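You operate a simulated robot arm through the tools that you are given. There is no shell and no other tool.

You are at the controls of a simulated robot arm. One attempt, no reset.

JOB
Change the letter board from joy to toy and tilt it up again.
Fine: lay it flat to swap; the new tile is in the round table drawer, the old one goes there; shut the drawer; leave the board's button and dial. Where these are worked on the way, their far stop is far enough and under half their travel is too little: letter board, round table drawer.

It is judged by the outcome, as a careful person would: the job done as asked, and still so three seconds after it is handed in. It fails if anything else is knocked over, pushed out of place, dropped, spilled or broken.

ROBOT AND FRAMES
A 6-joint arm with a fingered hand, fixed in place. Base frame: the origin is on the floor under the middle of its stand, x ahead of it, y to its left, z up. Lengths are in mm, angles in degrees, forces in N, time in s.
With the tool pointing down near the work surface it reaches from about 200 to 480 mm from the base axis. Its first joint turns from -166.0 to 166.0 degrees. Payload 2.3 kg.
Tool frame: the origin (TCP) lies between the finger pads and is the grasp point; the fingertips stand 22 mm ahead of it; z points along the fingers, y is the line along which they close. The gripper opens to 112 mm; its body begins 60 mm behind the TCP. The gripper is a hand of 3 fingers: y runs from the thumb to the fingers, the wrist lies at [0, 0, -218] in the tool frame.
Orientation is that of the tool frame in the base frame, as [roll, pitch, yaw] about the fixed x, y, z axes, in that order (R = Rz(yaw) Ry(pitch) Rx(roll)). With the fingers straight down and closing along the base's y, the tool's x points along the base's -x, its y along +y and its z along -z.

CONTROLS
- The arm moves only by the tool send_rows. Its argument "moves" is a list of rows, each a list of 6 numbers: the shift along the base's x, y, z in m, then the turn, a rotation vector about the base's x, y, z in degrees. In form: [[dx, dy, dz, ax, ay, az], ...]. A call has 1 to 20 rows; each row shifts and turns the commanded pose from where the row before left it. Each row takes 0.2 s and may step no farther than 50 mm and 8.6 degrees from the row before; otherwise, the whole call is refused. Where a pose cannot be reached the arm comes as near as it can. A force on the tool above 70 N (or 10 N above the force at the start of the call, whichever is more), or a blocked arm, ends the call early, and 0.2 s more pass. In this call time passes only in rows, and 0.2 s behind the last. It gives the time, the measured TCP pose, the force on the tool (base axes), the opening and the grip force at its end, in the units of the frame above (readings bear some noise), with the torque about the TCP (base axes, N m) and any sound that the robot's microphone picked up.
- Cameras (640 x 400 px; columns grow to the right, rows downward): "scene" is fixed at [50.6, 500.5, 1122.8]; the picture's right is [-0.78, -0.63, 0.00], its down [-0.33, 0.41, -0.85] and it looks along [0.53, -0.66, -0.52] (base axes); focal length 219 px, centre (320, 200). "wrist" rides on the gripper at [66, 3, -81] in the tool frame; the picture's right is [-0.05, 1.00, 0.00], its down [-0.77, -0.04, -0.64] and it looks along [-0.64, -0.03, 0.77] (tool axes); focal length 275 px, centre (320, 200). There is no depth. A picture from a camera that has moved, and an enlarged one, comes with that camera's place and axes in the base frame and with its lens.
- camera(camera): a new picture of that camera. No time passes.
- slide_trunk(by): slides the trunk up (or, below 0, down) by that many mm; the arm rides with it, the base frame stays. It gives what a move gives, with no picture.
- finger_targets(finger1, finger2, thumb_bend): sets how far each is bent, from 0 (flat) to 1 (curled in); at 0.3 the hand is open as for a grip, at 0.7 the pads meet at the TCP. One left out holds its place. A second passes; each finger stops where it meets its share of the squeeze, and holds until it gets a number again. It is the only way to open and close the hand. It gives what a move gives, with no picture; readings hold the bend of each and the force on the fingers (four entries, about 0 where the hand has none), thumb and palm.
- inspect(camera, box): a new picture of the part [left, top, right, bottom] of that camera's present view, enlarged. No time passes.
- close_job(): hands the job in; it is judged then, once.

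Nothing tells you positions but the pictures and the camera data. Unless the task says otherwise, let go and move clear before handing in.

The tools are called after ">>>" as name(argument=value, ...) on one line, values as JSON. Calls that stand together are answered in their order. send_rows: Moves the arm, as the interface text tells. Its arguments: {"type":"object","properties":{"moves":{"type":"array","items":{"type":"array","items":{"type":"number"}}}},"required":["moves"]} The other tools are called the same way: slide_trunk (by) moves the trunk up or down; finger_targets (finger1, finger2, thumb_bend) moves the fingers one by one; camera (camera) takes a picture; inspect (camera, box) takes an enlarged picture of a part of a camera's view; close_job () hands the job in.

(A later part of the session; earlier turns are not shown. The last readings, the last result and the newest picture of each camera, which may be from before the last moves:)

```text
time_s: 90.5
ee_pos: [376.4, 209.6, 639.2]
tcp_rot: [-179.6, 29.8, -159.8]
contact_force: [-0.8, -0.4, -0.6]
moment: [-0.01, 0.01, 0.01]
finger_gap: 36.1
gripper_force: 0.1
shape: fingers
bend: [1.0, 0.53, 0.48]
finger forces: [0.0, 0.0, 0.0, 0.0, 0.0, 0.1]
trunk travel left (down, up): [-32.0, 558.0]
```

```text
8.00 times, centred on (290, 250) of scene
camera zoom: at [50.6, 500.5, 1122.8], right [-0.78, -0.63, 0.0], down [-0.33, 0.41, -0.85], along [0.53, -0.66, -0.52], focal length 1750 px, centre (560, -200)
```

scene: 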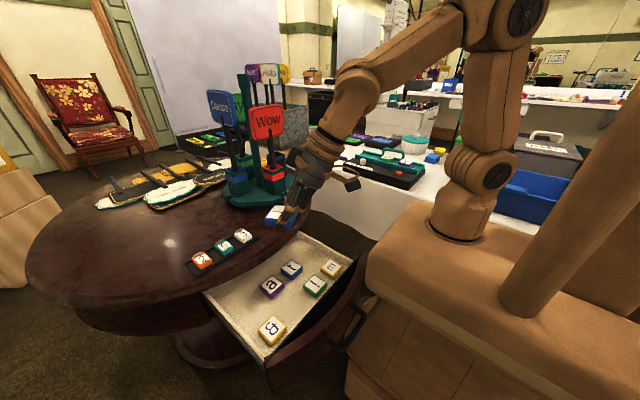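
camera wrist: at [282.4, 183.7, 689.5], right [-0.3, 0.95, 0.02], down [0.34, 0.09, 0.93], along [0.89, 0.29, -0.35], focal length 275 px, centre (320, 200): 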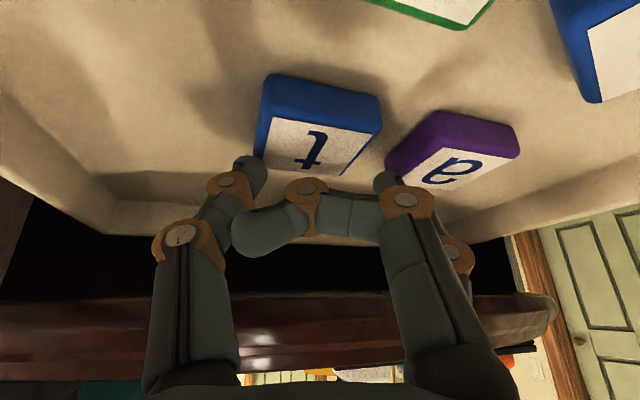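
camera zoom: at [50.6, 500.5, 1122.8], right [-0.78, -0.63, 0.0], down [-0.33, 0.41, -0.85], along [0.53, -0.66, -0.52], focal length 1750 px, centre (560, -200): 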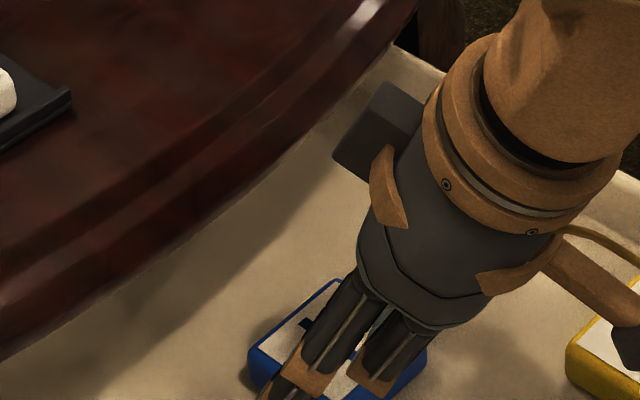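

Measurements show about 3–4 mm of clearance on each side of t. Lowering 3 mm and closing.

>>> send_rows(moves=[[0, 0, -0.0025, 0, 0, 0]])

>>> finger_targets(finger2=0.66, thumb_bend=0.66)

>>> inspect(camera="wrist", box=[180, 60, 500, 260])

```text
time_s: 90.9
ee_pos: [376.0, 208.9, 635.4]
tcp_rot: [-179.6, 29.8, -159.9]
contact_force: [-0.4, 0.5, 0.2]
moment: [0.0, 0.02, -0.02]
finger_gap: 36.1
gripper_force: 0.1
shape: fingers
bend: [1.0, 0.53, 0.48]
finger forces: [0.1, 0.0, 0.1, 0.0, 0.0, 0.0]
trunk travel left (down, up): [-32.0, 558.0]
```

```text
time_s: 91.9
ee_pos: [376.9, 210.5, 635.9]
tcp_rot: [-179.7, 29.8, -159.9]
contact_force: [0.2, -1.1, -0.3]
moment: [0.0, 0.01, 0.01]
finger_gap: 32.1
gripper_force: 9.7
shape: fingers
bend: [1.0, 0.55, 0.6]
finger forces: [0.1, 9.0, 0.1, 0.0, 9.0, 0.0]
trunk travel left (down, up): [-32.0, 558.0]
```

```text
2.00 times, centred on (340, 160) of wrist
camera zoom: at [283.1, 180.0, 671.1], right [-0.3, 0.95, 0.02], down [0.34, 0.09, 0.94], along [0.89, 0.29, -0.35], focal length 551 px, centre (280, 280)
```

zoom: 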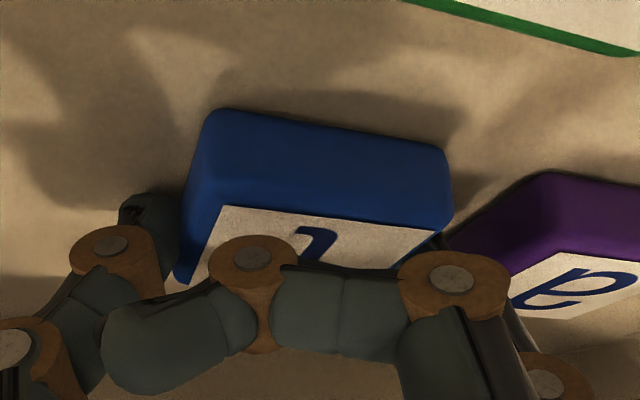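

Same 9 N balanced grip as before. Lifting and drawing it back from under the rim.

>>> send_rows(moves=[[0, 0, 0.004, 0, 0, 0], [0, 0, 0.008, 0, 0, 0], [-0.006, 0, 0.012, 0, 0, 0]])

>>> camera(camera="wrist")

>>> inspect(camera="scene", box=[220, 200, 412, 320])

```text
time_s: 92.7
ee_pos: [371.5, 209.3, 659.9]
tcp_rot: [-179.7, 29.8, -159.8]
contact_force: [0.8, 1.1, -0.5]
moment: [-0.01, 0.0, -0.03]
finger_gap: 31.9
gripper_force: 9.3
shape: fingers
bend: [1.0, 0.55, 0.6]
finger forces: [0.0, 9.0, 0.0, 0.0, 9.0, 0.0]
trunk travel left (down, up): [-32.0, 558.0]
```

```text
taken
camera wrist: at [277.3, 179.8, 694.9], right [-0.3, 0.95, 0.02], down [0.34, 0.09, 0.94], along [0.89, 0.29, -0.35], focal length 275 px, centre (320, 200)
```

wrist: 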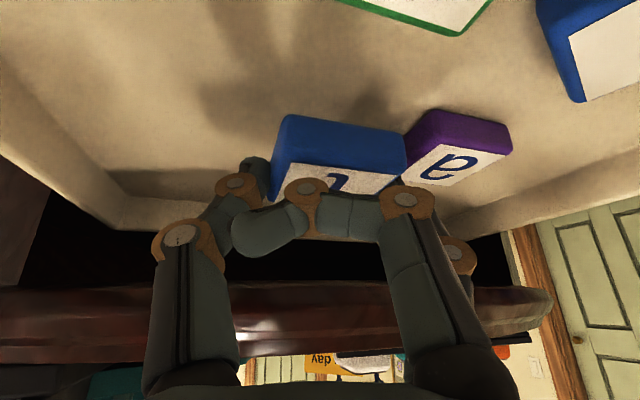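

```text
3.33 times, centred on (316, 260) of scene
camera zoom: at [50.6, 500.5, 1122.8], right [-0.78, -0.63, 0.0], down [-0.33, 0.41, -0.85], along [0.53, -0.66, -0.52], focal length 729 px, centre (333, 0)
```

zoom: 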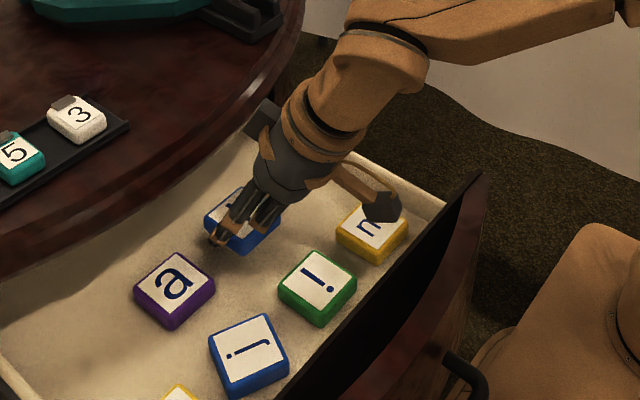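

The t is in hand. Drawer hasn't moved (tile positions match earlier pictures), so the column can rise past it again. Lifting clear of the table first.

>>> send_rows(moves=[[-0.01, -0.002, 0.018, 0, 0, 0], [-0.012, -0.004, 0.02, 0, 0, 0], [-0.012, -0.006, 0.025, 0, 0, 0], [0, -0.005, 0.025, 0, 0, 0]])

>>> slide_trunk(by=100)

>>> camera(camera="scene")

>>> inspect(camera="scene", box=[240, 210, 432, 330])

```text
time_s: 93.7
ee_pos: [339.0, 190.8, 748.5]
tcp_rot: [-179.5, 29.8, -159.9]
contact_force: [0.2, 0.6, -0.2]
moment: [0.03, -0.01, 0.01]
finger_gap: 32.1
gripper_force: 8.8
shape: fingers
bend: [1.0, 0.55, 0.6]
finger forces: [0.1, 9.0, 0.0, 0.0, 9.0, 0.1]
trunk travel left (down, up): [-32.0, 558.0]
```

```text
time_s: 95.0
ee_pos: [339.1, 190.9, 848.1]
tcp_rot: [-179.8, 29.8, -159.9]
contact_force: [0.4, 0.1, -0.2]
moment: [-0.01, 0.01, 0.01]
finger_gap: 31.9
gripper_force: 9.2
shape: fingers
bend: [1.0, 0.55, 0.6]
finger forces: [0.0, 9.0, 0.0, 0.0, 9.1, 0.0]
trunk travel left (down, up): [-132.0, 458.0]
```

```text
taken
```

scene: 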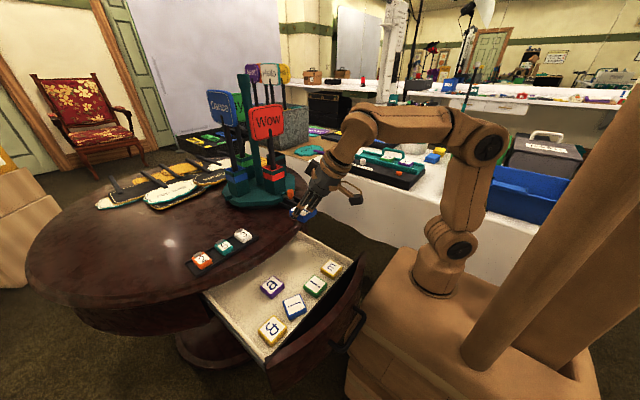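

```text
3.33 times, centred on (336, 270) of scene
camera zoom: at [50.6, 500.5, 1122.8], right [-0.78, -0.63, 0.0], down [-0.33, 0.41, -0.85], along [0.53, -0.66, -0.52], focal length 729 px, centre (267, -33)
```

zoom: 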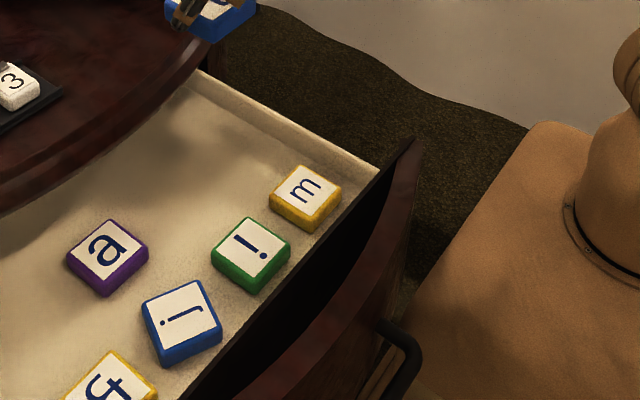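

Drawer is unmoved with j inside and t in the hand. Raising the trunk the rest of the way for the board.

>>> slide_trunk(by=180)

>>> inspect(camera="scene", box=[240, 190, 480, 340])

>>> camera(camera="wrist")

```text
time_s: 97.0
ee_pos: [338.1, 190.1, 1028.3]
tcp_rot: [-179.7, 29.8, -159.9]
contact_force: [0.4, 0.1, 0.5]
moment: [-0.03, 0.03, -0.01]
finger_gap: 31.9
gripper_force: 8.4
shape: fingers
bend: [1.0, 0.55, 0.6]
finger forces: [0.0, 9.1, 0.0, 0.0, 9.0, 0.1]
trunk travel left (down, up): [-312.0, 278.0]
```

```text
2.67 times, centred on (360, 265) of scene
camera zoom: at [50.6, 500.5, 1122.8], right [-0.78, -0.63, 0.0], down [-0.33, 0.41, -0.85], along [0.53, -0.66, -0.52], focal length 584 px, centre (213, 27)
```

zoom: 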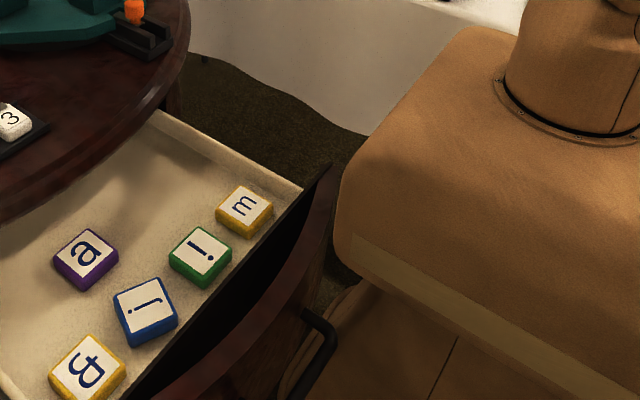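

```text
taken
camera wrist: at [244.8, 160.8, 1063.1], right [-0.3, 0.95, 0.02], down [0.34, 0.09, 0.94], along [0.89, 0.29, -0.35], focal length 275 px, centre (320, 200)
```

wrist: 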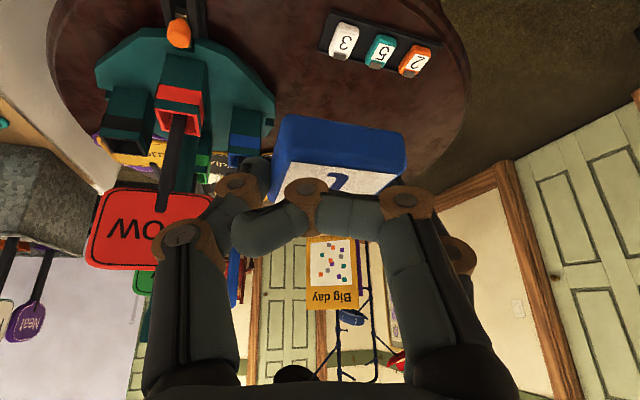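

The column passed cleanly. Swinging t over to the board with a -90° turn.

>>> send_rows(moves=[[0.012, -0.03, -0.011, 0, 0, -8.2], [0.012, -0.04, -0.011, 0, 0, -8.2], [0.012, -0.04, -0.011, 0, 0, -8.2], [0.008, -0.04, -0.011, 0, 0, -8.2], [0.005, -0.04, -0.011, 0, 0, -8.2], [0.003, -0.04, -0.011, 0, 0, -8.2], [0, -0.04, -0.011, 0, 0, -8.2], [-0.005, -0.04, -0.011, 0, 0, -8.2], [-0.008, -0.04, -0.011, 0, 0, -8.2], [-0.01, -0.035, -0.011, 0, 0, -8.2], [-0.01, -0.03, -0.011, 0, 0, -8.2]])

>>> camera(camera="wrist")

>>> inspect(camera="scene", box=[330, 90, 458, 170])

```text
time_s: 99.5
ee_pos: [356.1, -225.8, 908.5]
tcp_rot: [-179.7, 29.8, 109.8]
contact_force: [0.1, 0.6, -0.8]
moment: [0.01, -0.01, -0.01]
finger_gap: 31.5
gripper_force: 8.9
shape: fingers
bend: [1.0, 0.55, 0.61]
finger forces: [0.0, 8.8, 0.0, 0.1, 8.7, 0.0]
trunk travel left (down, up): [-312.0, 278.0]
```

```text
taken
camera wrist: at [325.6, -131.6, 943.0], right [0.95, 0.3, 0.02], down [0.09, -0.34, 0.94], along [0.28, -0.89, -0.35], focal length 275 px, centre (320, 200)
```

wrist: 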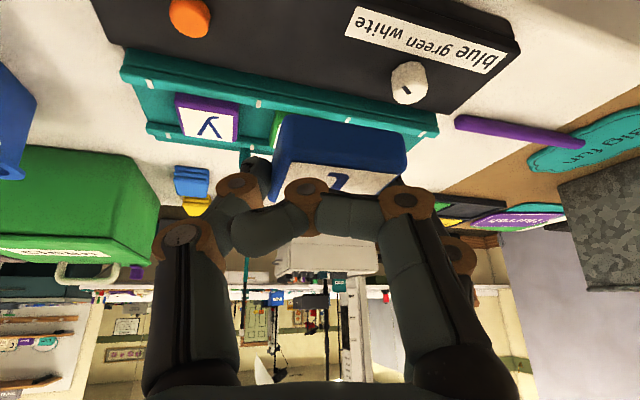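

```text
5.00 times, centred on (394, 130) of scene
camera zoom: at [50.6, 500.5, 1122.8], right [-0.78, -0.63, 0.0], down [-0.33, 0.41, -0.85], along [0.53, -0.66, -0.52], focal length 1094 px, centre (-50, 550)
```

zoom: 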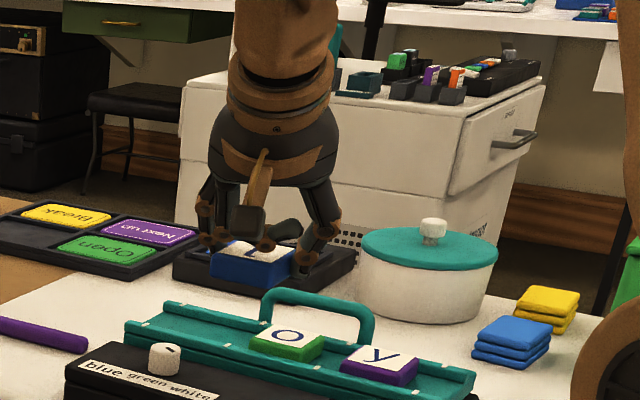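

t is held level; compared with j it sits about 6 mm nearer the palm side, which I'll compensate. Moving out above the empty first slot.

>>> send_rows(moves=[[0.02, -0.025, -0.01, 0, 0, 0], [0.025, -0.03, -0.012, 0, 0, 0], [0.025, -0.03, -0.012, 0, 0, 0], [0.02, -0.03, -0.012, 0, 0, 0], [0, 0, -0.01, 0, 0, 0]])

>>> camera(camera="wrist")

>>> inspect(camera="scene", box=[340, 120, 436, 180])

```text
time_s: 100.7
ee_pos: [447.1, -336.7, 850.0]
tcp_rot: [-179.6, 29.6, 109.9]
contact_force: [1.3, -0.1, -0.6]
moment: [-0.01, 0.01, 0.0]
finger_gap: 31.8
gripper_force: 8.8
shape: fingers
bend: [1.0, 0.55, 0.61]
finger forces: [0.0, 8.7, 0.1, 0.0, 8.7, 0.0]
trunk travel left (down, up): [-312.0, 278.0]
```

```text
taken
camera wrist: at [415.1, -244.2, 886.3], right [0.95, 0.3, 0.02], down [0.09, -0.34, 0.93], along [0.28, -0.89, -0.36], focal length 275 px, centre (320, 200)
```

wrist: 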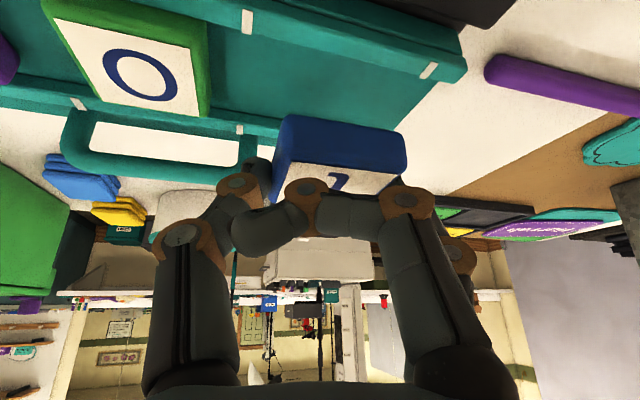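

```text
6.67 times, centred on (388, 150) of scene
camera zoom: at [50.6, 500.5, 1122.8], right [-0.78, -0.63, 0.0], down [-0.33, 0.41, -0.85], along [0.53, -0.66, -0.52], focal length 1459 px, centre (-133, 533)
```

zoom: 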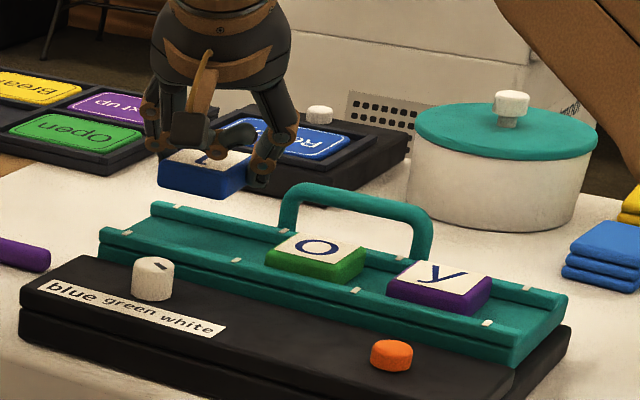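

>>> send_rows(moves=[[0, -0.002, -0.012, 0, 0, 0], [0, -0.002, -0.012, 0, 0, 0]])

>>> camera(camera="wrist")

>>> inspect(camera="wrist", box=[150, 40, 470, 240])

>>> inspect(camera="scene", box=[350, 130, 414, 170])

```text
time_s: 101.2
ee_pos: [447.0, -342.1, 828.1]
tcp_rot: [-179.7, 29.8, 109.9]
contact_force: [0.4, 0.2, -0.2]
moment: [-0.01, 0.02, -0.02]
finger_gap: 32.0
gripper_force: 8.9
shape: fingers
bend: [1.0, 0.55, 0.61]
finger forces: [0.1, 8.7, 0.0, 0.1, 8.7, 0.0]
trunk travel left (down, up): [-312.0, 278.0]
```

```text
taken
camera wrist: at [415.8, -249.0, 863.3], right [0.95, 0.3, 0.02], down [0.09, -0.34, 0.94], along [0.29, -0.89, -0.35], focal length 275 px, centre (320, 200)
```

wrist: 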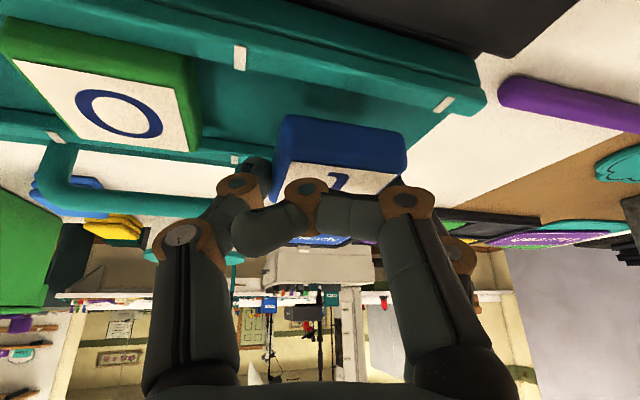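

```text
2.00 times, centred on (310, 140) of wrist
camera zoom: at [415.8, -249.0, 863.3], right [0.95, 0.3, 0.02], down [0.09, -0.34, 0.94], along [0.29, -0.89, -0.35], focal length 551 px, centre (340, 320)
```

zoom: 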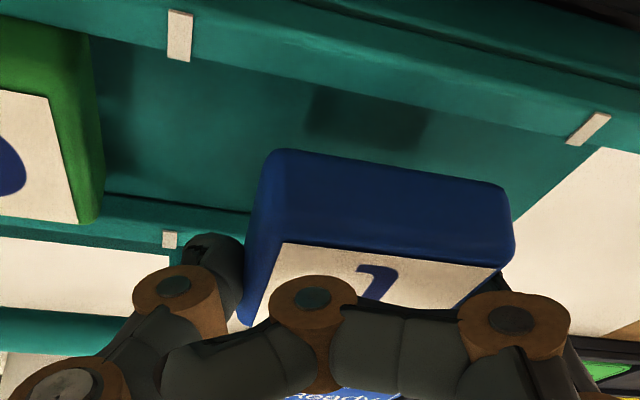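

```text
10.00 times, centred on (382, 150) of scene
camera zoom: at [50.6, 500.5, 1122.8], right [-0.78, -0.63, 0.0], down [-0.33, 0.41, -0.85], along [0.53, -0.66, -0.52], focal length 2188 px, centre (-300, 700)
```

zoom: 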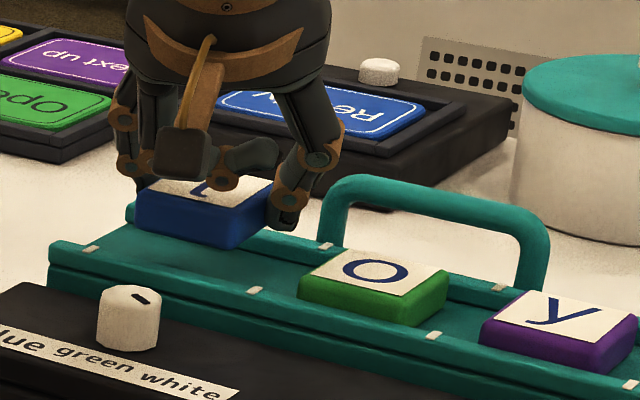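

In the scene view t hangs exactly where j hung just after being lifted, so it's right over the slot. Lowering straight down.

>>> send_rows(moves=[[0, 0.0, -0.006, 0, 0, 0], [0, 0, -0.005, 0, 0, 0], [0, 0, -0.003, 0, 0, 0]])

>>> inspect(camera="wrist", box=[150, 40, 470, 240])

>>> inspect(camera="scene", box=[350, 130, 414, 170])

```text
time_s: 102.0
ee_pos: [447.6, -343.1, 812.8]
tcp_rot: [-179.7, 29.7, 109.9]
contact_force: [0.0, 0.1, 0.0]
moment: [0.01, 0.01, -0.01]
finger_gap: 31.7
gripper_force: 8.2
shape: fingers
bend: [1.0, 0.55, 0.61]
finger forces: [0.1, 8.6, 0.1, 0.0, 8.7, 0.0]
trunk travel left (down, up): [-312.0, 278.0]
```

```text
2.00 times, centred on (310, 140) of wrist
camera zoom: at [416.0, -250.2, 848.6], right [0.95, 0.3, 0.02], down [0.09, -0.34, 0.94], along [0.29, -0.89, -0.35], focal length 551 px, centre (340, 320)
```

zoom: 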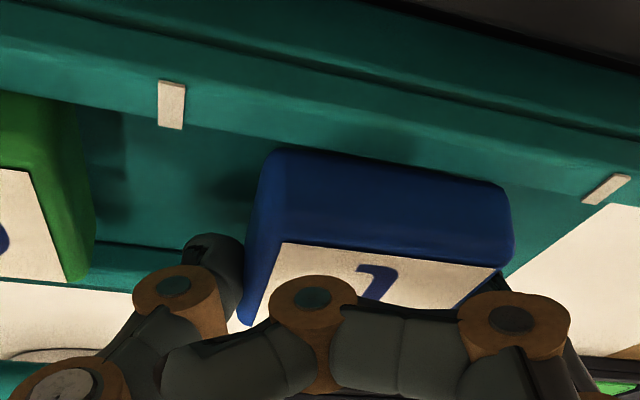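

```text
10.00 times, centred on (382, 150) of scene
camera zoom: at [50.6, 500.5, 1122.8], right [-0.78, -0.63, 0.0], down [-0.33, 0.41, -0.85], along [0.53, -0.66, -0.52], focal length 2188 px, centre (-300, 700)
```

zoom: 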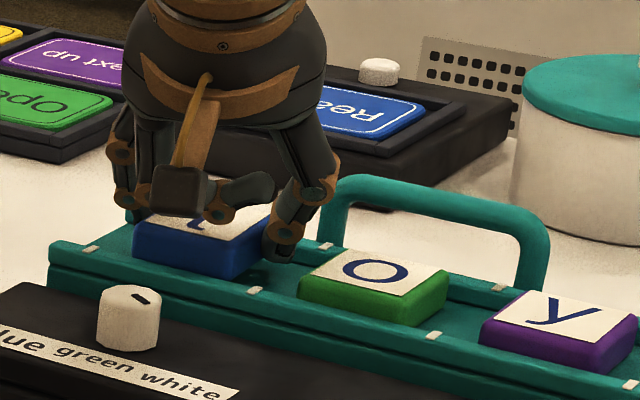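

t is within about 2 mm of j's original place. A 2 mm nudge toward +y, then lower to contact.

>>> send_rows(moves=[[-0.001, 0.0025, -0.001, 0, 0, 0], [0, 0, -0.002, 0, 0, 0]])

>>> inspect(camera="wrist", box=[150, 40, 470, 240])

```text
time_s: 102.7
ee_pos: [446.9, -341.7, 810.6]
tcp_rot: [-179.7, 29.8, 109.8]
contact_force: [0.0, -2.7, 1.0]
moment: [-0.04, -0.03, -0.11]
finger_gap: 31.8
gripper_force: 9.0
shape: fingers
bend: [1.0, 0.55, 0.61]
finger forces: [0.0, 9.0, 0.1, 0.0, 9.1, 0.1]
trunk travel left (down, up): [-312.0, 278.0]
```

```text
2.00 times, centred on (310, 140) of wrist
camera zoom: at [415.4, -248.3, 844.7], right [0.95, 0.3, 0.02], down [0.09, -0.34, 0.94], along [0.29, -0.89, -0.35], focal length 551 px, centre (340, 320)
```

zoom: 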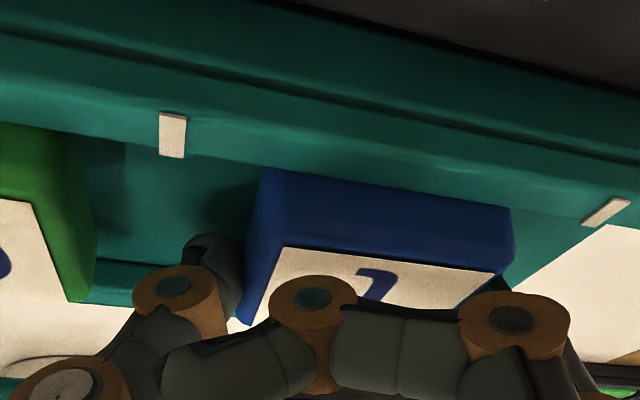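

A light touch against the front rail—it's seated like j was. Lowering the final couple of mm.

>>> send_rows(moves=[[0, -0.0005, -0.0015, 0, 0, 0], [0, 0, -0.0015, 0, 0, 0]])

>>> inspect(camera="wrist", box=[150, 40, 470, 240])

>>> inspect(camera="scene", box=[350, 130, 414, 170])

```text
time_s: 103.2
ee_pos: [445.1, -341.8, 808.3]
tcp_rot: [-179.6, 29.8, 109.9]
contact_force: [0.1, 0.7, 4.8]
moment: [-0.05, 0.09, -0.05]
finger_gap: 31.7
gripper_force: 11.5
shape: fingers
bend: [1.0, 0.55, 0.61]
finger forces: [0.1, 9.3, 0.1, 0.0, 12.7, 0.0]
trunk travel left (down, up): [-312.0, 278.0]
```

```text
2.00 times, centred on (310, 140) of wrist
camera zoom: at [415.0, -248.7, 842.8], right [0.95, 0.3, 0.02], down [0.09, -0.34, 0.94], along [0.29, -0.89, -0.35], focal length 551 px, centre (340, 320)
```

zoom: 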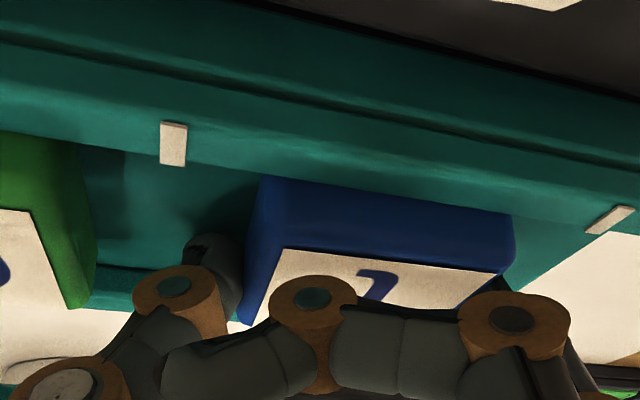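

```text
10.00 times, centred on (382, 150) of scene
camera zoom: at [50.6, 500.5, 1122.8], right [-0.78, -0.63, 0.0], down [-0.33, 0.41, -0.85], along [0.53, -0.66, -0.52], focal length 2188 px, centre (-300, 700)
```

zoom: 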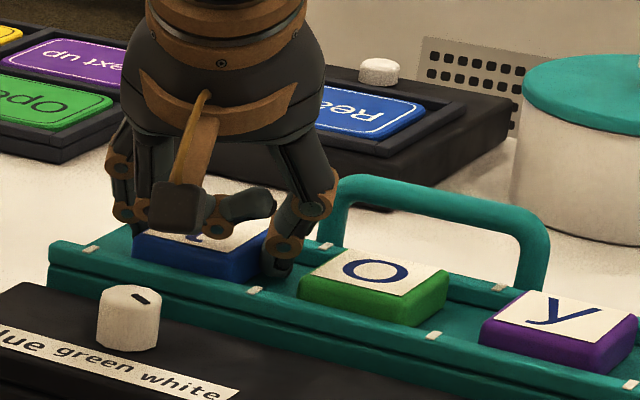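

Down on the panel floor. Releasing with a small opening.

>>> finger_targets(finger2=0.49, thumb_bend=0.575)

>>> inspect(camera="wrist", box=[150, 40, 470, 240])

>>> inspect(camera="scene", box=[350, 130, 414, 170])

```text
time_s: 104.2
ee_pos: [446.8, -342.5, 809.1]
tcp_rot: [-179.9, 29.8, 109.9]
contact_force: [0.7, -1.4, 12.7]
moment: [-0.26, 0.3, 0.05]
finger_gap: 32.1
gripper_force: 5.9
shape: fingers
bend: [1.0, 0.49, 0.57]
finger forces: [0.1, 0.3, 0.0, 0.1, 12.1, 0.0]
trunk travel left (down, up): [-312.0, 278.0]
```

```text
2.00 times, centred on (310, 140) of wrist
camera zoom: at [414.5, -248.5, 843.2], right [0.95, 0.3, 0.02], down [0.09, -0.34, 0.94], along [0.29, -0.89, -0.35], focal length 551 px, centre (340, 320)
```

zoom: 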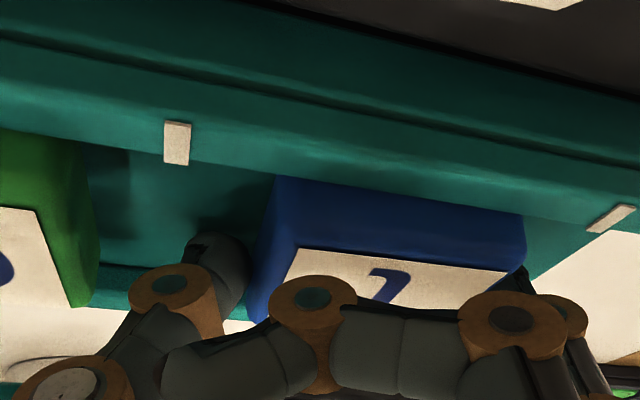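

```text
10.00 times, centred on (382, 150) of scene
camera zoom: at [50.6, 500.5, 1122.8], right [-0.78, -0.63, 0.0], down [-0.33, 0.41, -0.85], along [0.53, -0.66, -0.52], focal length 2188 px, centre (-300, 700)
```

zoom: 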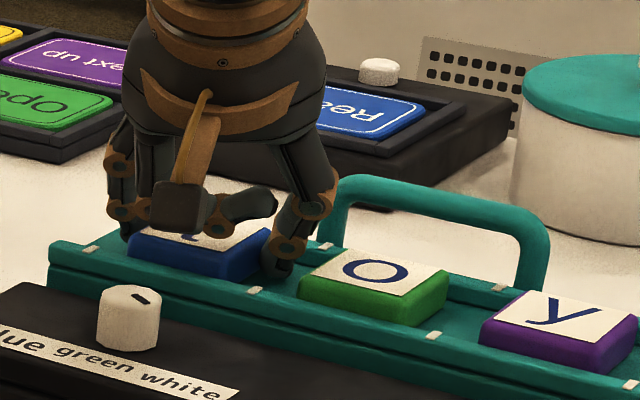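

Tile is down and centred between its tick marks. Lifting the hand straight up.

>>> send_rows(moves=[[0, 0, 0.004, 0, 0, 0], [0, 0, 0.008, 0, 0, 0], [0, 0, 0.02, 0, 0, 0]])

>>> camera(camera="wrist")

>>> inspect(camera="scene", box=[350, 130, 430, 180])

```text
time_s: 105.0
ee_pos: [446.5, -340.6, 838.3]
tcp_rot: [-179.7, 29.9, 109.8]
contact_force: [0.2, -0.3, 0.5]
moment: [-0.02, 0.0, 0.02]
finger_gap: 31.7
gripper_force: 0.1
shape: fingers
bend: [1.0, 0.49, 0.57]
finger forces: [0.0, 0.1, 0.0, 0.1, 0.1, 0.0]
trunk travel left (down, up): [-312.0, 278.0]
```

```text
taken
camera wrist: at [415.3, -248.2, 873.4], right [0.95, 0.3, 0.02], down [0.09, -0.34, 0.93], along [0.29, -0.89, -0.35], focal length 275 px, centre (320, 200)
```

wrist: 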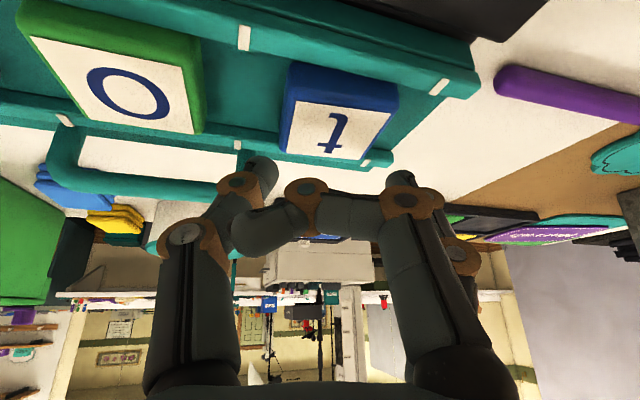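

```text
8.00 times, centred on (390, 155) of scene
camera zoom: at [50.6, 500.5, 1122.8], right [-0.78, -0.63, 0.0], down [-0.33, 0.41, -0.85], along [0.53, -0.66, -0.52], focal length 1750 px, centre (-240, 560)
```

zoom: 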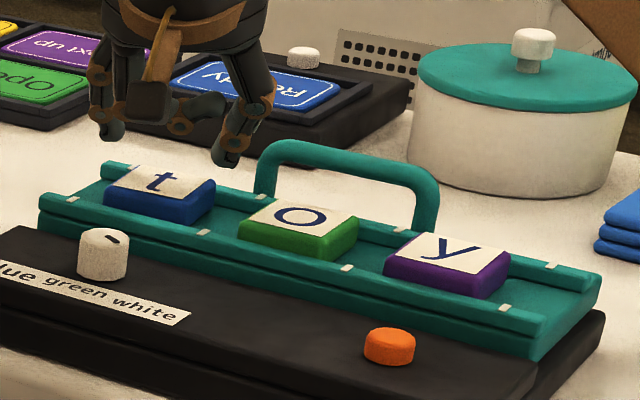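

The board now reads "toy". Next I'll raise the hand, reorient it as before, and approach the handle to tilt the board back up.

>>> send_rows(moves=[[-0.005, 0.005, 0.025, 0, 0, 0], [-0.01, 0.005, 0.02, 0, 0, 7.5], [-0.012, 0.0, 0.01, 0, 0, 7.5], [-0.012, -0.01, 0.0, 0, 0, 7.5], [-0.012, -0.01, 0.0, 0, 0, 7.5], [-0.015, -0.015, 0.0, 0, 0, 7.5], [-0.015, -0.015, 0.0, 0, 0, 7.5]])

>>> finger_targets(finger1=0.6, finger2=0.6, thumb_bend=0.45)

>>> camera(camera="wrist")

>>> inspect(camera="scene", box=[340, 110, 452, 180])

```text
time_s: 106.7
ee_pos: [363.9, -381.0, 892.8]
tcp_rot: [-179.8, 29.9, 154.9]
contact_force: [0.7, -0.5, -0.1]
moment: [0.01, -0.02, 0.06]
finger_gap: 32.1
gripper_force: 0.1
shape: fingers
bend: [1.0, 0.49, 0.57]
finger forces: [0.0, 0.1, 0.0, 0.0, 0.0, 0.0]
trunk travel left (down, up): [-312.0, 278.0]
```

```text
time_s: 107.7
ee_pos: [365.4, -380.5, 893.7]
tcp_rot: [-179.7, 29.8, 154.9]
contact_force: [-0.1, 0.2, 0.1]
moment: [-0.02, -0.01, 0.01]
finger_gap: 47.8
gripper_force: 0.1
shape: fingers
bend: [0.6, 0.6, 0.45]
finger forces: [0.0, 0.1, 0.0, 0.0, 0.1, 0.1]
trunk travel left (down, up): [-312.0, 278.0]
```

```text
taken
camera wrist: at [277.2, -336.2, 928.8], right [0.46, 0.89, 0.02], down [0.31, -0.18, 0.94], along [0.83, -0.43, -0.35], focal length 275 px, centre (320, 200)
```

wrist: 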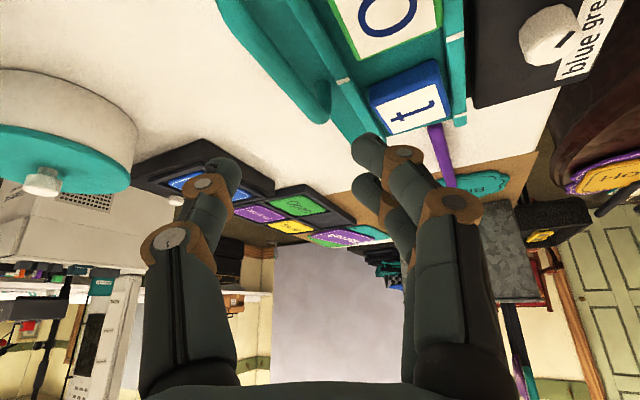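

```text
5.71 times, centred on (396, 145) of scene
camera zoom: at [50.6, 500.5, 1122.8], right [-0.78, -0.63, 0.0], down [-0.33, 0.41, -0.85], along [0.53, -0.66, -0.52], focal length 1250 px, centre (-114, 514)
```

zoom: 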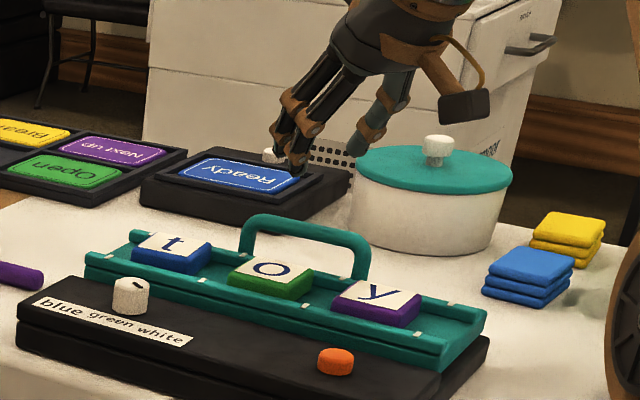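

>>> inspect(camera="wrist", box=[200, 0, 440, 150])

```text
2.67 times, centred on (320, 75) of wrist
camera zoom: at [277.2, -336.2, 928.8], right [0.46, 0.89, 0.02], down [0.31, -0.18, 0.94], along [0.83, -0.43, -0.35], focal length 734 px, centre (320, 533)
```

zoom: 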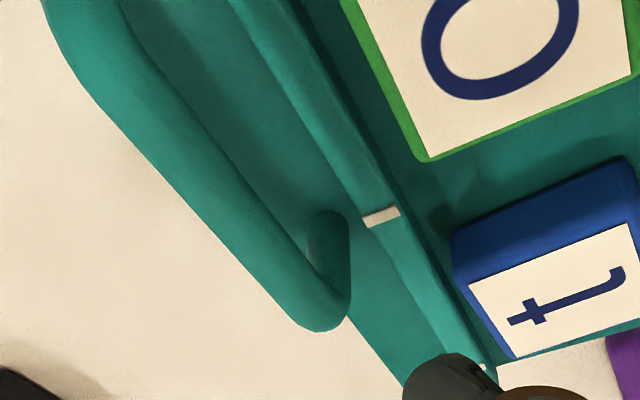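

From this view the bar sits at about y=-402, z=818, so I can grip it higher than I thought, with fingertips above the tiles. Descending with the fingers in front and the thumb behind the bar.

>>> finger_targets(finger1=0.5, finger2=0.5, thumb_bend=0.45)

>>> send_rows(moves=[[0, -0.008, -0.018, 0, 0, 0], [-0.001, -0.007, -0.018, 0, 0, 0], [0, -0.003, -0.012, 0, 0, 0]])

>>> camera(camera="wrist")

>>> inspect(camera="scene", box=[340, 110, 452, 180])

```text
time_s: 108.7
ee_pos: [365.6, -380.3, 892.8]
tcp_rot: [-179.6, 29.8, 155.0]
contact_force: [-0.4, 0.7, 0.6]
moment: [-0.02, 0.0, -0.01]
finger_gap: 61.7
gripper_force: 0.1
shape: fingers
bend: [0.5, 0.5, 0.45]
finger forces: [0.0, 0.0, 0.0, 0.1, 0.0, 0.1]
trunk travel left (down, up): [-312.0, 278.0]
```

```text
time_s: 109.5
ee_pos: [363.6, -401.2, 847.0]
tcp_rot: [-179.7, 29.8, 154.8]
contact_force: [0.1, 0.8, 0.3]
moment: [-0.03, -0.03, -0.01]
finger_gap: 61.7
gripper_force: 0.0
shape: fingers
bend: [0.5, 0.5, 0.45]
finger forces: [0.0, 0.0, 0.0, 0.0, 0.0, 0.0]
trunk travel left (down, up): [-312.0, 278.0]
```

```text
taken
camera wrist: at [276.2, -354.7, 881.7], right [0.46, 0.89, 0.02], down [0.31, -0.18, 0.94], along [0.83, -0.43, -0.35], focal length 275 px, centre (320, 200)
```

wrist: 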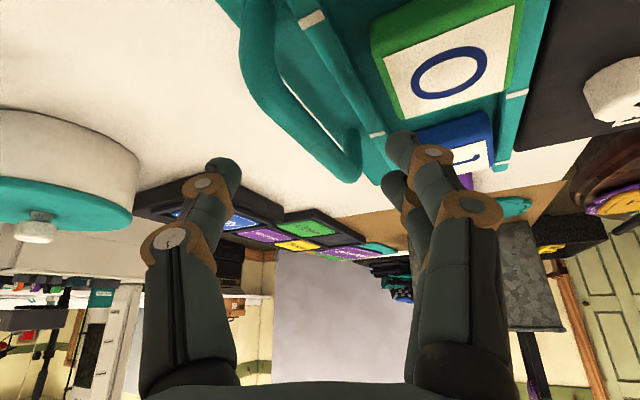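

```text
5.71 times, centred on (396, 145) of scene
camera zoom: at [50.6, 500.5, 1122.8], right [-0.78, -0.63, 0.0], down [-0.33, 0.41, -0.85], along [0.53, -0.66, -0.52], focal length 1250 px, centre (-114, 514)
```

zoom: 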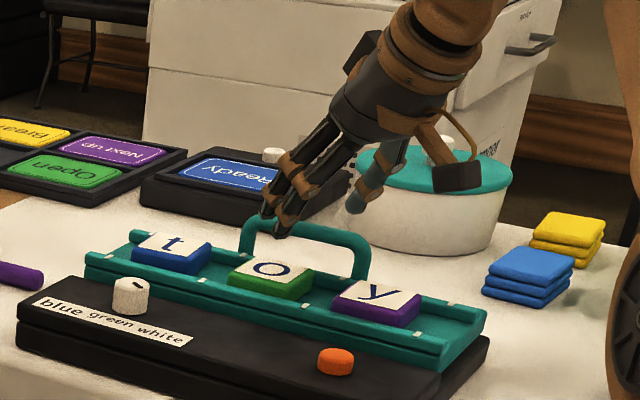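

>>> send_rows(moves=[[0, 0, -0.008, 0, 0, 0], [0, 0, -0.007, 0, 0, 0], [0, 0, -0.005, 0, 0, 0]])

>>> camera(camera="wrist")

>>> inspect(camera="scene", box=[350, 120, 446, 180])

```text
time_s: 110.2
ee_pos: [364.4, -398.9, 831.0]
tcp_rot: [-179.4, 30.3, 154.9]
contact_force: [6.1, -4.3, 28.6]
moment: [0.75, -0.64, -0.23]
finger_gap: 61.6
gripper_force: 13.8
shape: fingers
bend: [0.55, 0.5, 0.45]
finger forces: [27.5, 0.1, 0.0, 0.0, 0.0, 0.1]
trunk travel left (down, up): [-312.0, 278.0]
```

```text
taken
camera wrist: at [276.5, -353.6, 864.9], right [0.46, 0.89, 0.02], down [0.3, -0.17, 0.94], along [0.83, -0.43, -0.35], focal length 275 px, centre (320, 200)
```

wrist: 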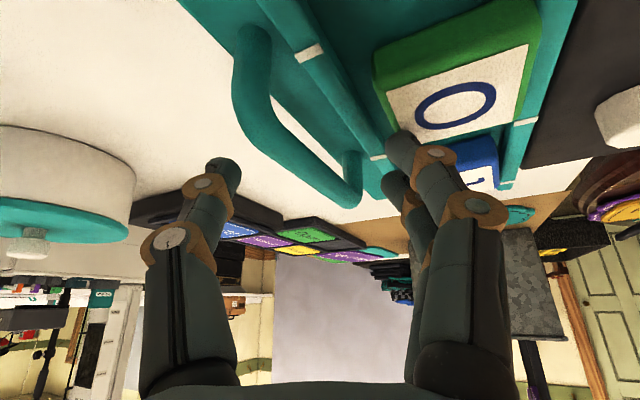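

```text
6.67 times, centred on (398, 150) of scene
camera zoom: at [50.6, 500.5, 1122.8], right [-0.78, -0.63, 0.0], down [-0.33, 0.41, -0.85], along [0.53, -0.66, -0.52], focal length 1459 px, centre (-200, 533)
```

zoom: 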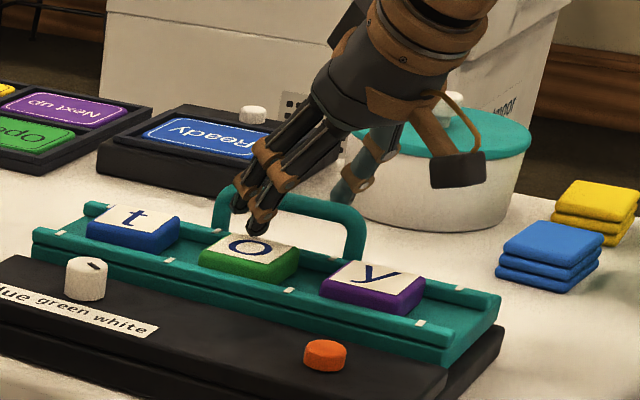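

Finger 1 touched the back of the "o" tile. Raising at once and narrowing the fingers so they come down between tile and bar.

>>> send_rows(moves=[[0, 0, 0.008, 0, 0, 0], [0, 0, 0.008, 0, 0, 0]])

>>> finger_targets(finger1=0.63, finger2=0.6, thumb_bend=0.45)

>>> camera(camera="wrist")

>>> inspect(camera="scene", box=[350, 130, 430, 180])

```text
time_s: 110.8
ee_pos: [364.0, -400.0, 841.2]
tcp_rot: [-179.7, 29.7, 154.9]
contact_force: [0.4, 0.2, 0.6]
moment: [-0.02, 0.0, 0.03]
finger_gap: 61.9
gripper_force: 0.0
shape: fingers
bend: [0.5, 0.5, 0.45]
finger forces: [0.1, 0.1, 0.0, 0.0, 0.0, 0.1]
trunk travel left (down, up): [-312.0, 278.0]
```

```text
time_s: 111.8
ee_pos: [364.7, -398.9, 840.9]
tcp_rot: [-179.6, 29.8, 154.8]
contact_force: [0.2, 0.3, 0.6]
moment: [0.01, 0.02, -0.01]
finger_gap: 44.1
gripper_force: 0.0
shape: fingers
bend: [0.63, 0.6, 0.45]
finger forces: [0.0, 0.0, 0.0, 0.0, 0.0, 0.1]
trunk travel left (down, up): [-312.0, 278.0]
```

```text
taken
camera wrist: at [276.8, -354.8, 876.9], right [0.46, 0.89, 0.02], down [0.31, -0.18, 0.94], along [0.83, -0.43, -0.35], focal length 275 px, centre (320, 200)
```

wrist: 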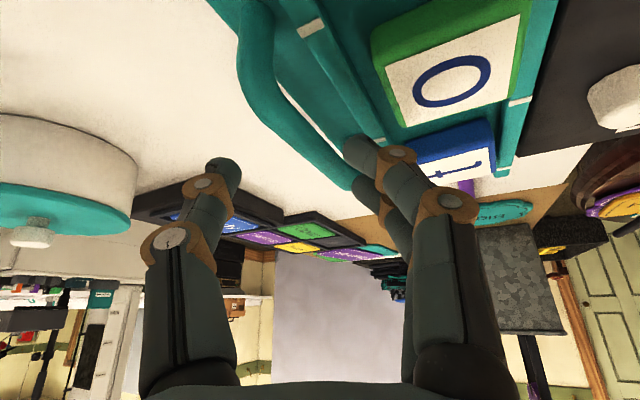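

```text
8.00 times, centred on (390, 155) of scene
camera zoom: at [50.6, 500.5, 1122.8], right [-0.78, -0.63, 0.0], down [-0.33, 0.41, -0.85], along [0.53, -0.66, -0.52], focal length 1750 px, centre (-240, 560)
```

zoom: 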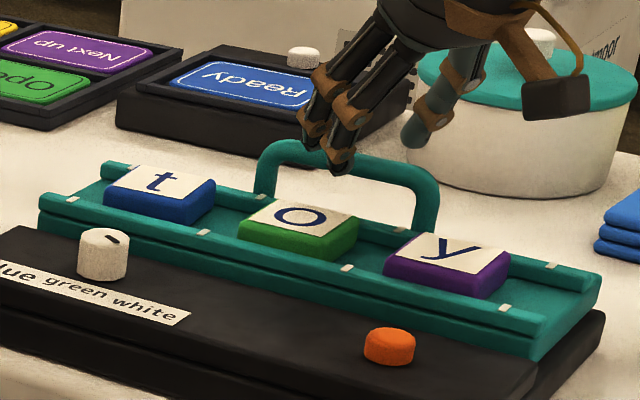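

"o" is unmoved. Descending again with the narrowed fingers.

>>> send_rows(moves=[[0, 0, -0.006, 0, 0, 0], [0, 0, -0.005, 0, 0, 0]])

>>> camera(camera="wrist")

>>> inspect(camera="scene", box=[350, 130, 430, 180])

```text
time_s: 112.5
ee_pos: [364.6, -400.5, 831.3]
tcp_rot: [-179.6, 29.8, 154.9]
contact_force: [-0.4, 0.1, -0.6]
moment: [0.0, 0.0, 0.01]
finger_gap: 44.3
gripper_force: 0.1
shape: fingers
bend: [0.63, 0.6, 0.45]
finger forces: [0.1, 0.1, 0.0, 0.0, 0.1, 0.1]
trunk travel left (down, up): [-312.0, 278.0]
```

```text
taken
camera wrist: at [276.8, -355.2, 865.3], right [0.46, 0.89, 0.02], down [0.31, -0.18, 0.94], along [0.83, -0.43, -0.35], focal length 275 px, centre (320, 200)
```

wrist: 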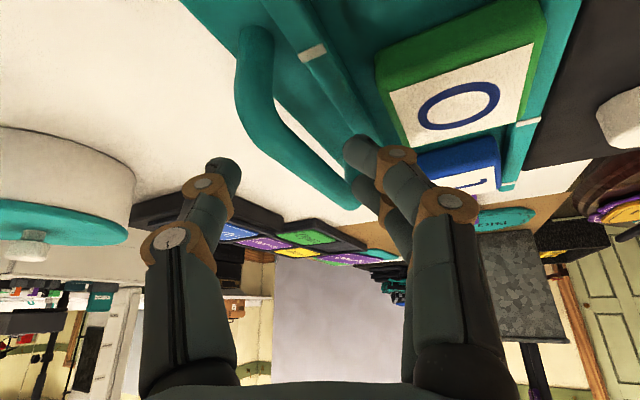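

```text
8.00 times, centred on (390, 155) of scene
camera zoom: at [50.6, 500.5, 1122.8], right [-0.78, -0.63, 0.0], down [-0.33, 0.41, -0.85], along [0.53, -0.66, -0.52], focal length 1750 px, centre (-240, 560)
```

zoom: 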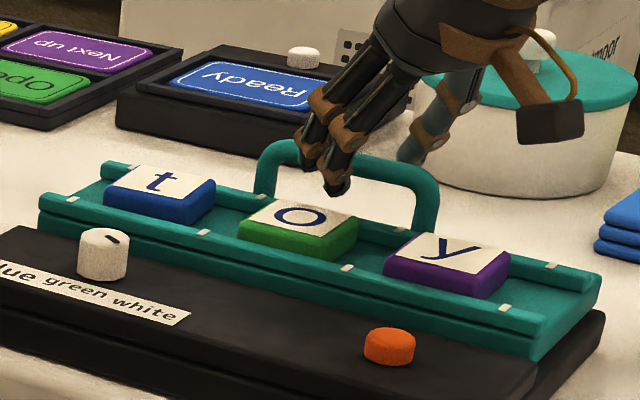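

>>> send_rows(moves=[[0, 0, -0.004, 0, 0, 0], [0, 0, -0.003, 0, 0, 0]])

>>> finger_targets(finger1=0.78, finger2=0.78, thumb_bend=0.75)

>>> camera(camera="wrist")

>>> inspect(camera="scene", box=[350, 130, 430, 180])

```text
time_s: 113.0
ee_pos: [364.6, -399.4, 823.3]
tcp_rot: [-179.7, 29.8, 154.9]
contact_force: [0.5, -0.4, -0.5]
moment: [-0.01, 0.03, 0.02]
finger_gap: 44.1
gripper_force: 0.1
shape: fingers
bend: [0.63, 0.6, 0.45]
finger forces: [0.0, 0.0, 0.0, 0.0, 0.1, 0.0]
trunk travel left (down, up): [-312.0, 278.0]
```

```text
time_s: 114.0
ee_pos: [366.6, -398.6, 822.9]
tcp_rot: [-179.6, 29.7, 155.0]
contact_force: [3.1, 5.6, -4.3]
moment: [0.08, 0.01, 0.2]
finger_gap: 3.3
gripper_force: 12.5
shape: fingers
bend: [0.76, 0.72, 0.68]
finger forces: [4.9, 10.2, 0.0, 0.1, 9.4, 0.1]
trunk travel left (down, up): [-312.0, 278.0]
```

```text
taken
camera wrist: at [277.3, -354.2, 858.6], right [0.46, 0.89, 0.02], down [0.31, -0.18, 0.93], along [0.83, -0.43, -0.35], focal length 275 px, centre (320, 200)
```

wrist: 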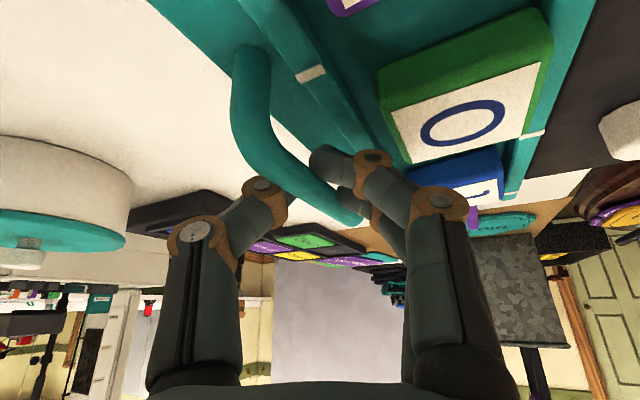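

```text
8.00 times, centred on (390, 155) of scene
camera zoom: at [50.6, 500.5, 1122.8], right [-0.78, -0.63, 0.0], down [-0.33, 0.41, -0.85], along [0.53, -0.66, -0.52], focal length 1750 px, centre (-240, 560)
```

zoom: 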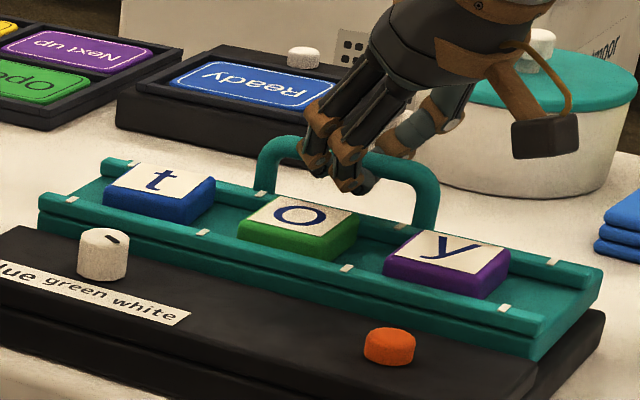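

The bar is gripped. Lifting along its arc, two small steps first.

>>> send_rows(moves=[[0, 0.003, 0.0067, 0, 0, 0], [0, 0.0042, 0.0065, 0, 0, 0]])

>>> inspect(camera="scene", box=[350, 130, 430, 180])

```text
time_s: 114.7
ee_pos: [366.2, -391.7, 836.9]
tcp_rot: [-179.6, 29.7, 154.9]
contact_force: [0.0, 7.5, -9.1]
moment: [0.09, 0.1, 0.23]
finger_gap: 3.1
gripper_force: 13.2
shape: fingers
bend: [0.76, 0.72, 0.68]
finger forces: [6.2, 11.7, 0.0, 0.1, 8.8, 0.0]
trunk travel left (down, up): [-312.0, 278.0]
```

```text
8.00 times, centred on (390, 155) of scene
camera zoom: at [50.6, 500.5, 1122.8], right [-0.78, -0.63, 0.0], down [-0.33, 0.41, -0.85], along [0.53, -0.66, -0.52], focal length 1750 px, centre (-240, 560)
```

zoom: 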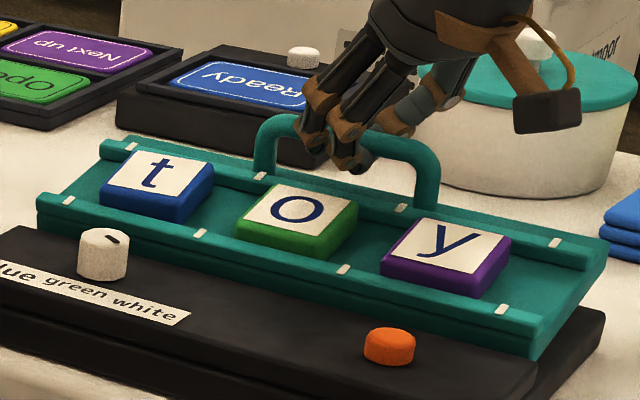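

The panel follows and the tiles stay in place. Continuing.

>>> send_rows(moves=[[0, 0.005, 0.0059, 0, 0, 0], [0, 0.0055, 0.0055, 0, 0, 0]])

>>> inspect(camera="scene", box=[350, 130, 430, 180])

```text
time_s: 115.2
ee_pos: [364.8, -381.8, 848.6]
tcp_rot: [-179.7, 29.7, 154.8]
contact_force: [-0.7, 5.6, -8.7]
moment: [0.02, 0.14, 0.24]
finger_gap: 3.1
gripper_force: 14.4
shape: fingers
bend: [0.76, 0.71, 0.69]
finger forces: [6.1, 12.4, 0.1, 0.1, 8.7, 0.0]
trunk travel left (down, up): [-312.0, 278.0]
```

```text
8.00 times, centred on (390, 155) of scene
camera zoom: at [50.6, 500.5, 1122.8], right [-0.78, -0.63, 0.0], down [-0.33, 0.41, -0.85], along [0.53, -0.66, -0.52], focal length 1750 px, centre (-240, 560)
```

zoom: 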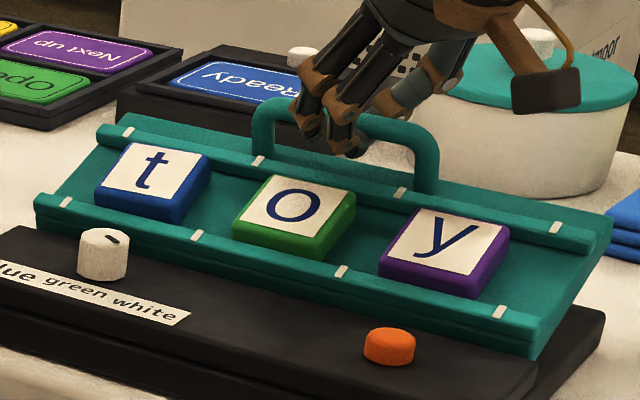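

>>> send_rows(moves=[[0, 0.0059, 0.005, 0, 0, 0], [0, 0.0063, 0.0045, 0, 0, 0]])

>>> inspect(camera="scene", box=[350, 130, 430, 180])

```text
time_s: 115.8
ee_pos: [364.7, -370.3, 858.6]
tcp_rot: [-179.6, 29.9, 155.0]
contact_force: [-1.5, 5.0, -5.3]
moment: [-0.01, 0.12, 0.23]
finger_gap: 1.9
gripper_force: 12.2
shape: fingers
bend: [0.76, 0.71, 0.69]
finger forces: [4.7, 11.9, 0.1, 0.0, 7.9, 0.0]
trunk travel left (down, up): [-312.0, 278.0]
```

```text
8.00 times, centred on (390, 155) of scene
camera zoom: at [50.6, 500.5, 1122.8], right [-0.78, -0.63, 0.0], down [-0.33, 0.41, -0.85], along [0.53, -0.66, -0.52], focal length 1750 px, centre (-240, 560)
```

zoom: 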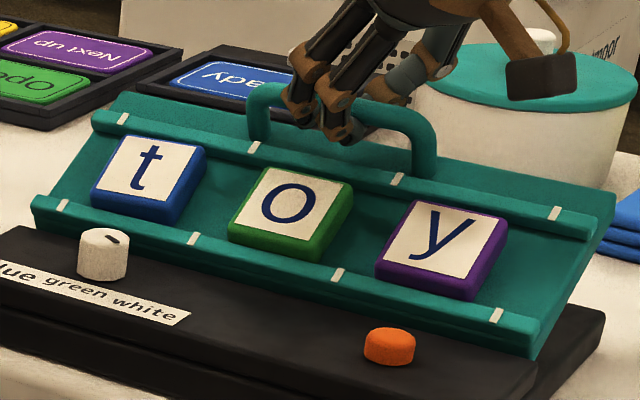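

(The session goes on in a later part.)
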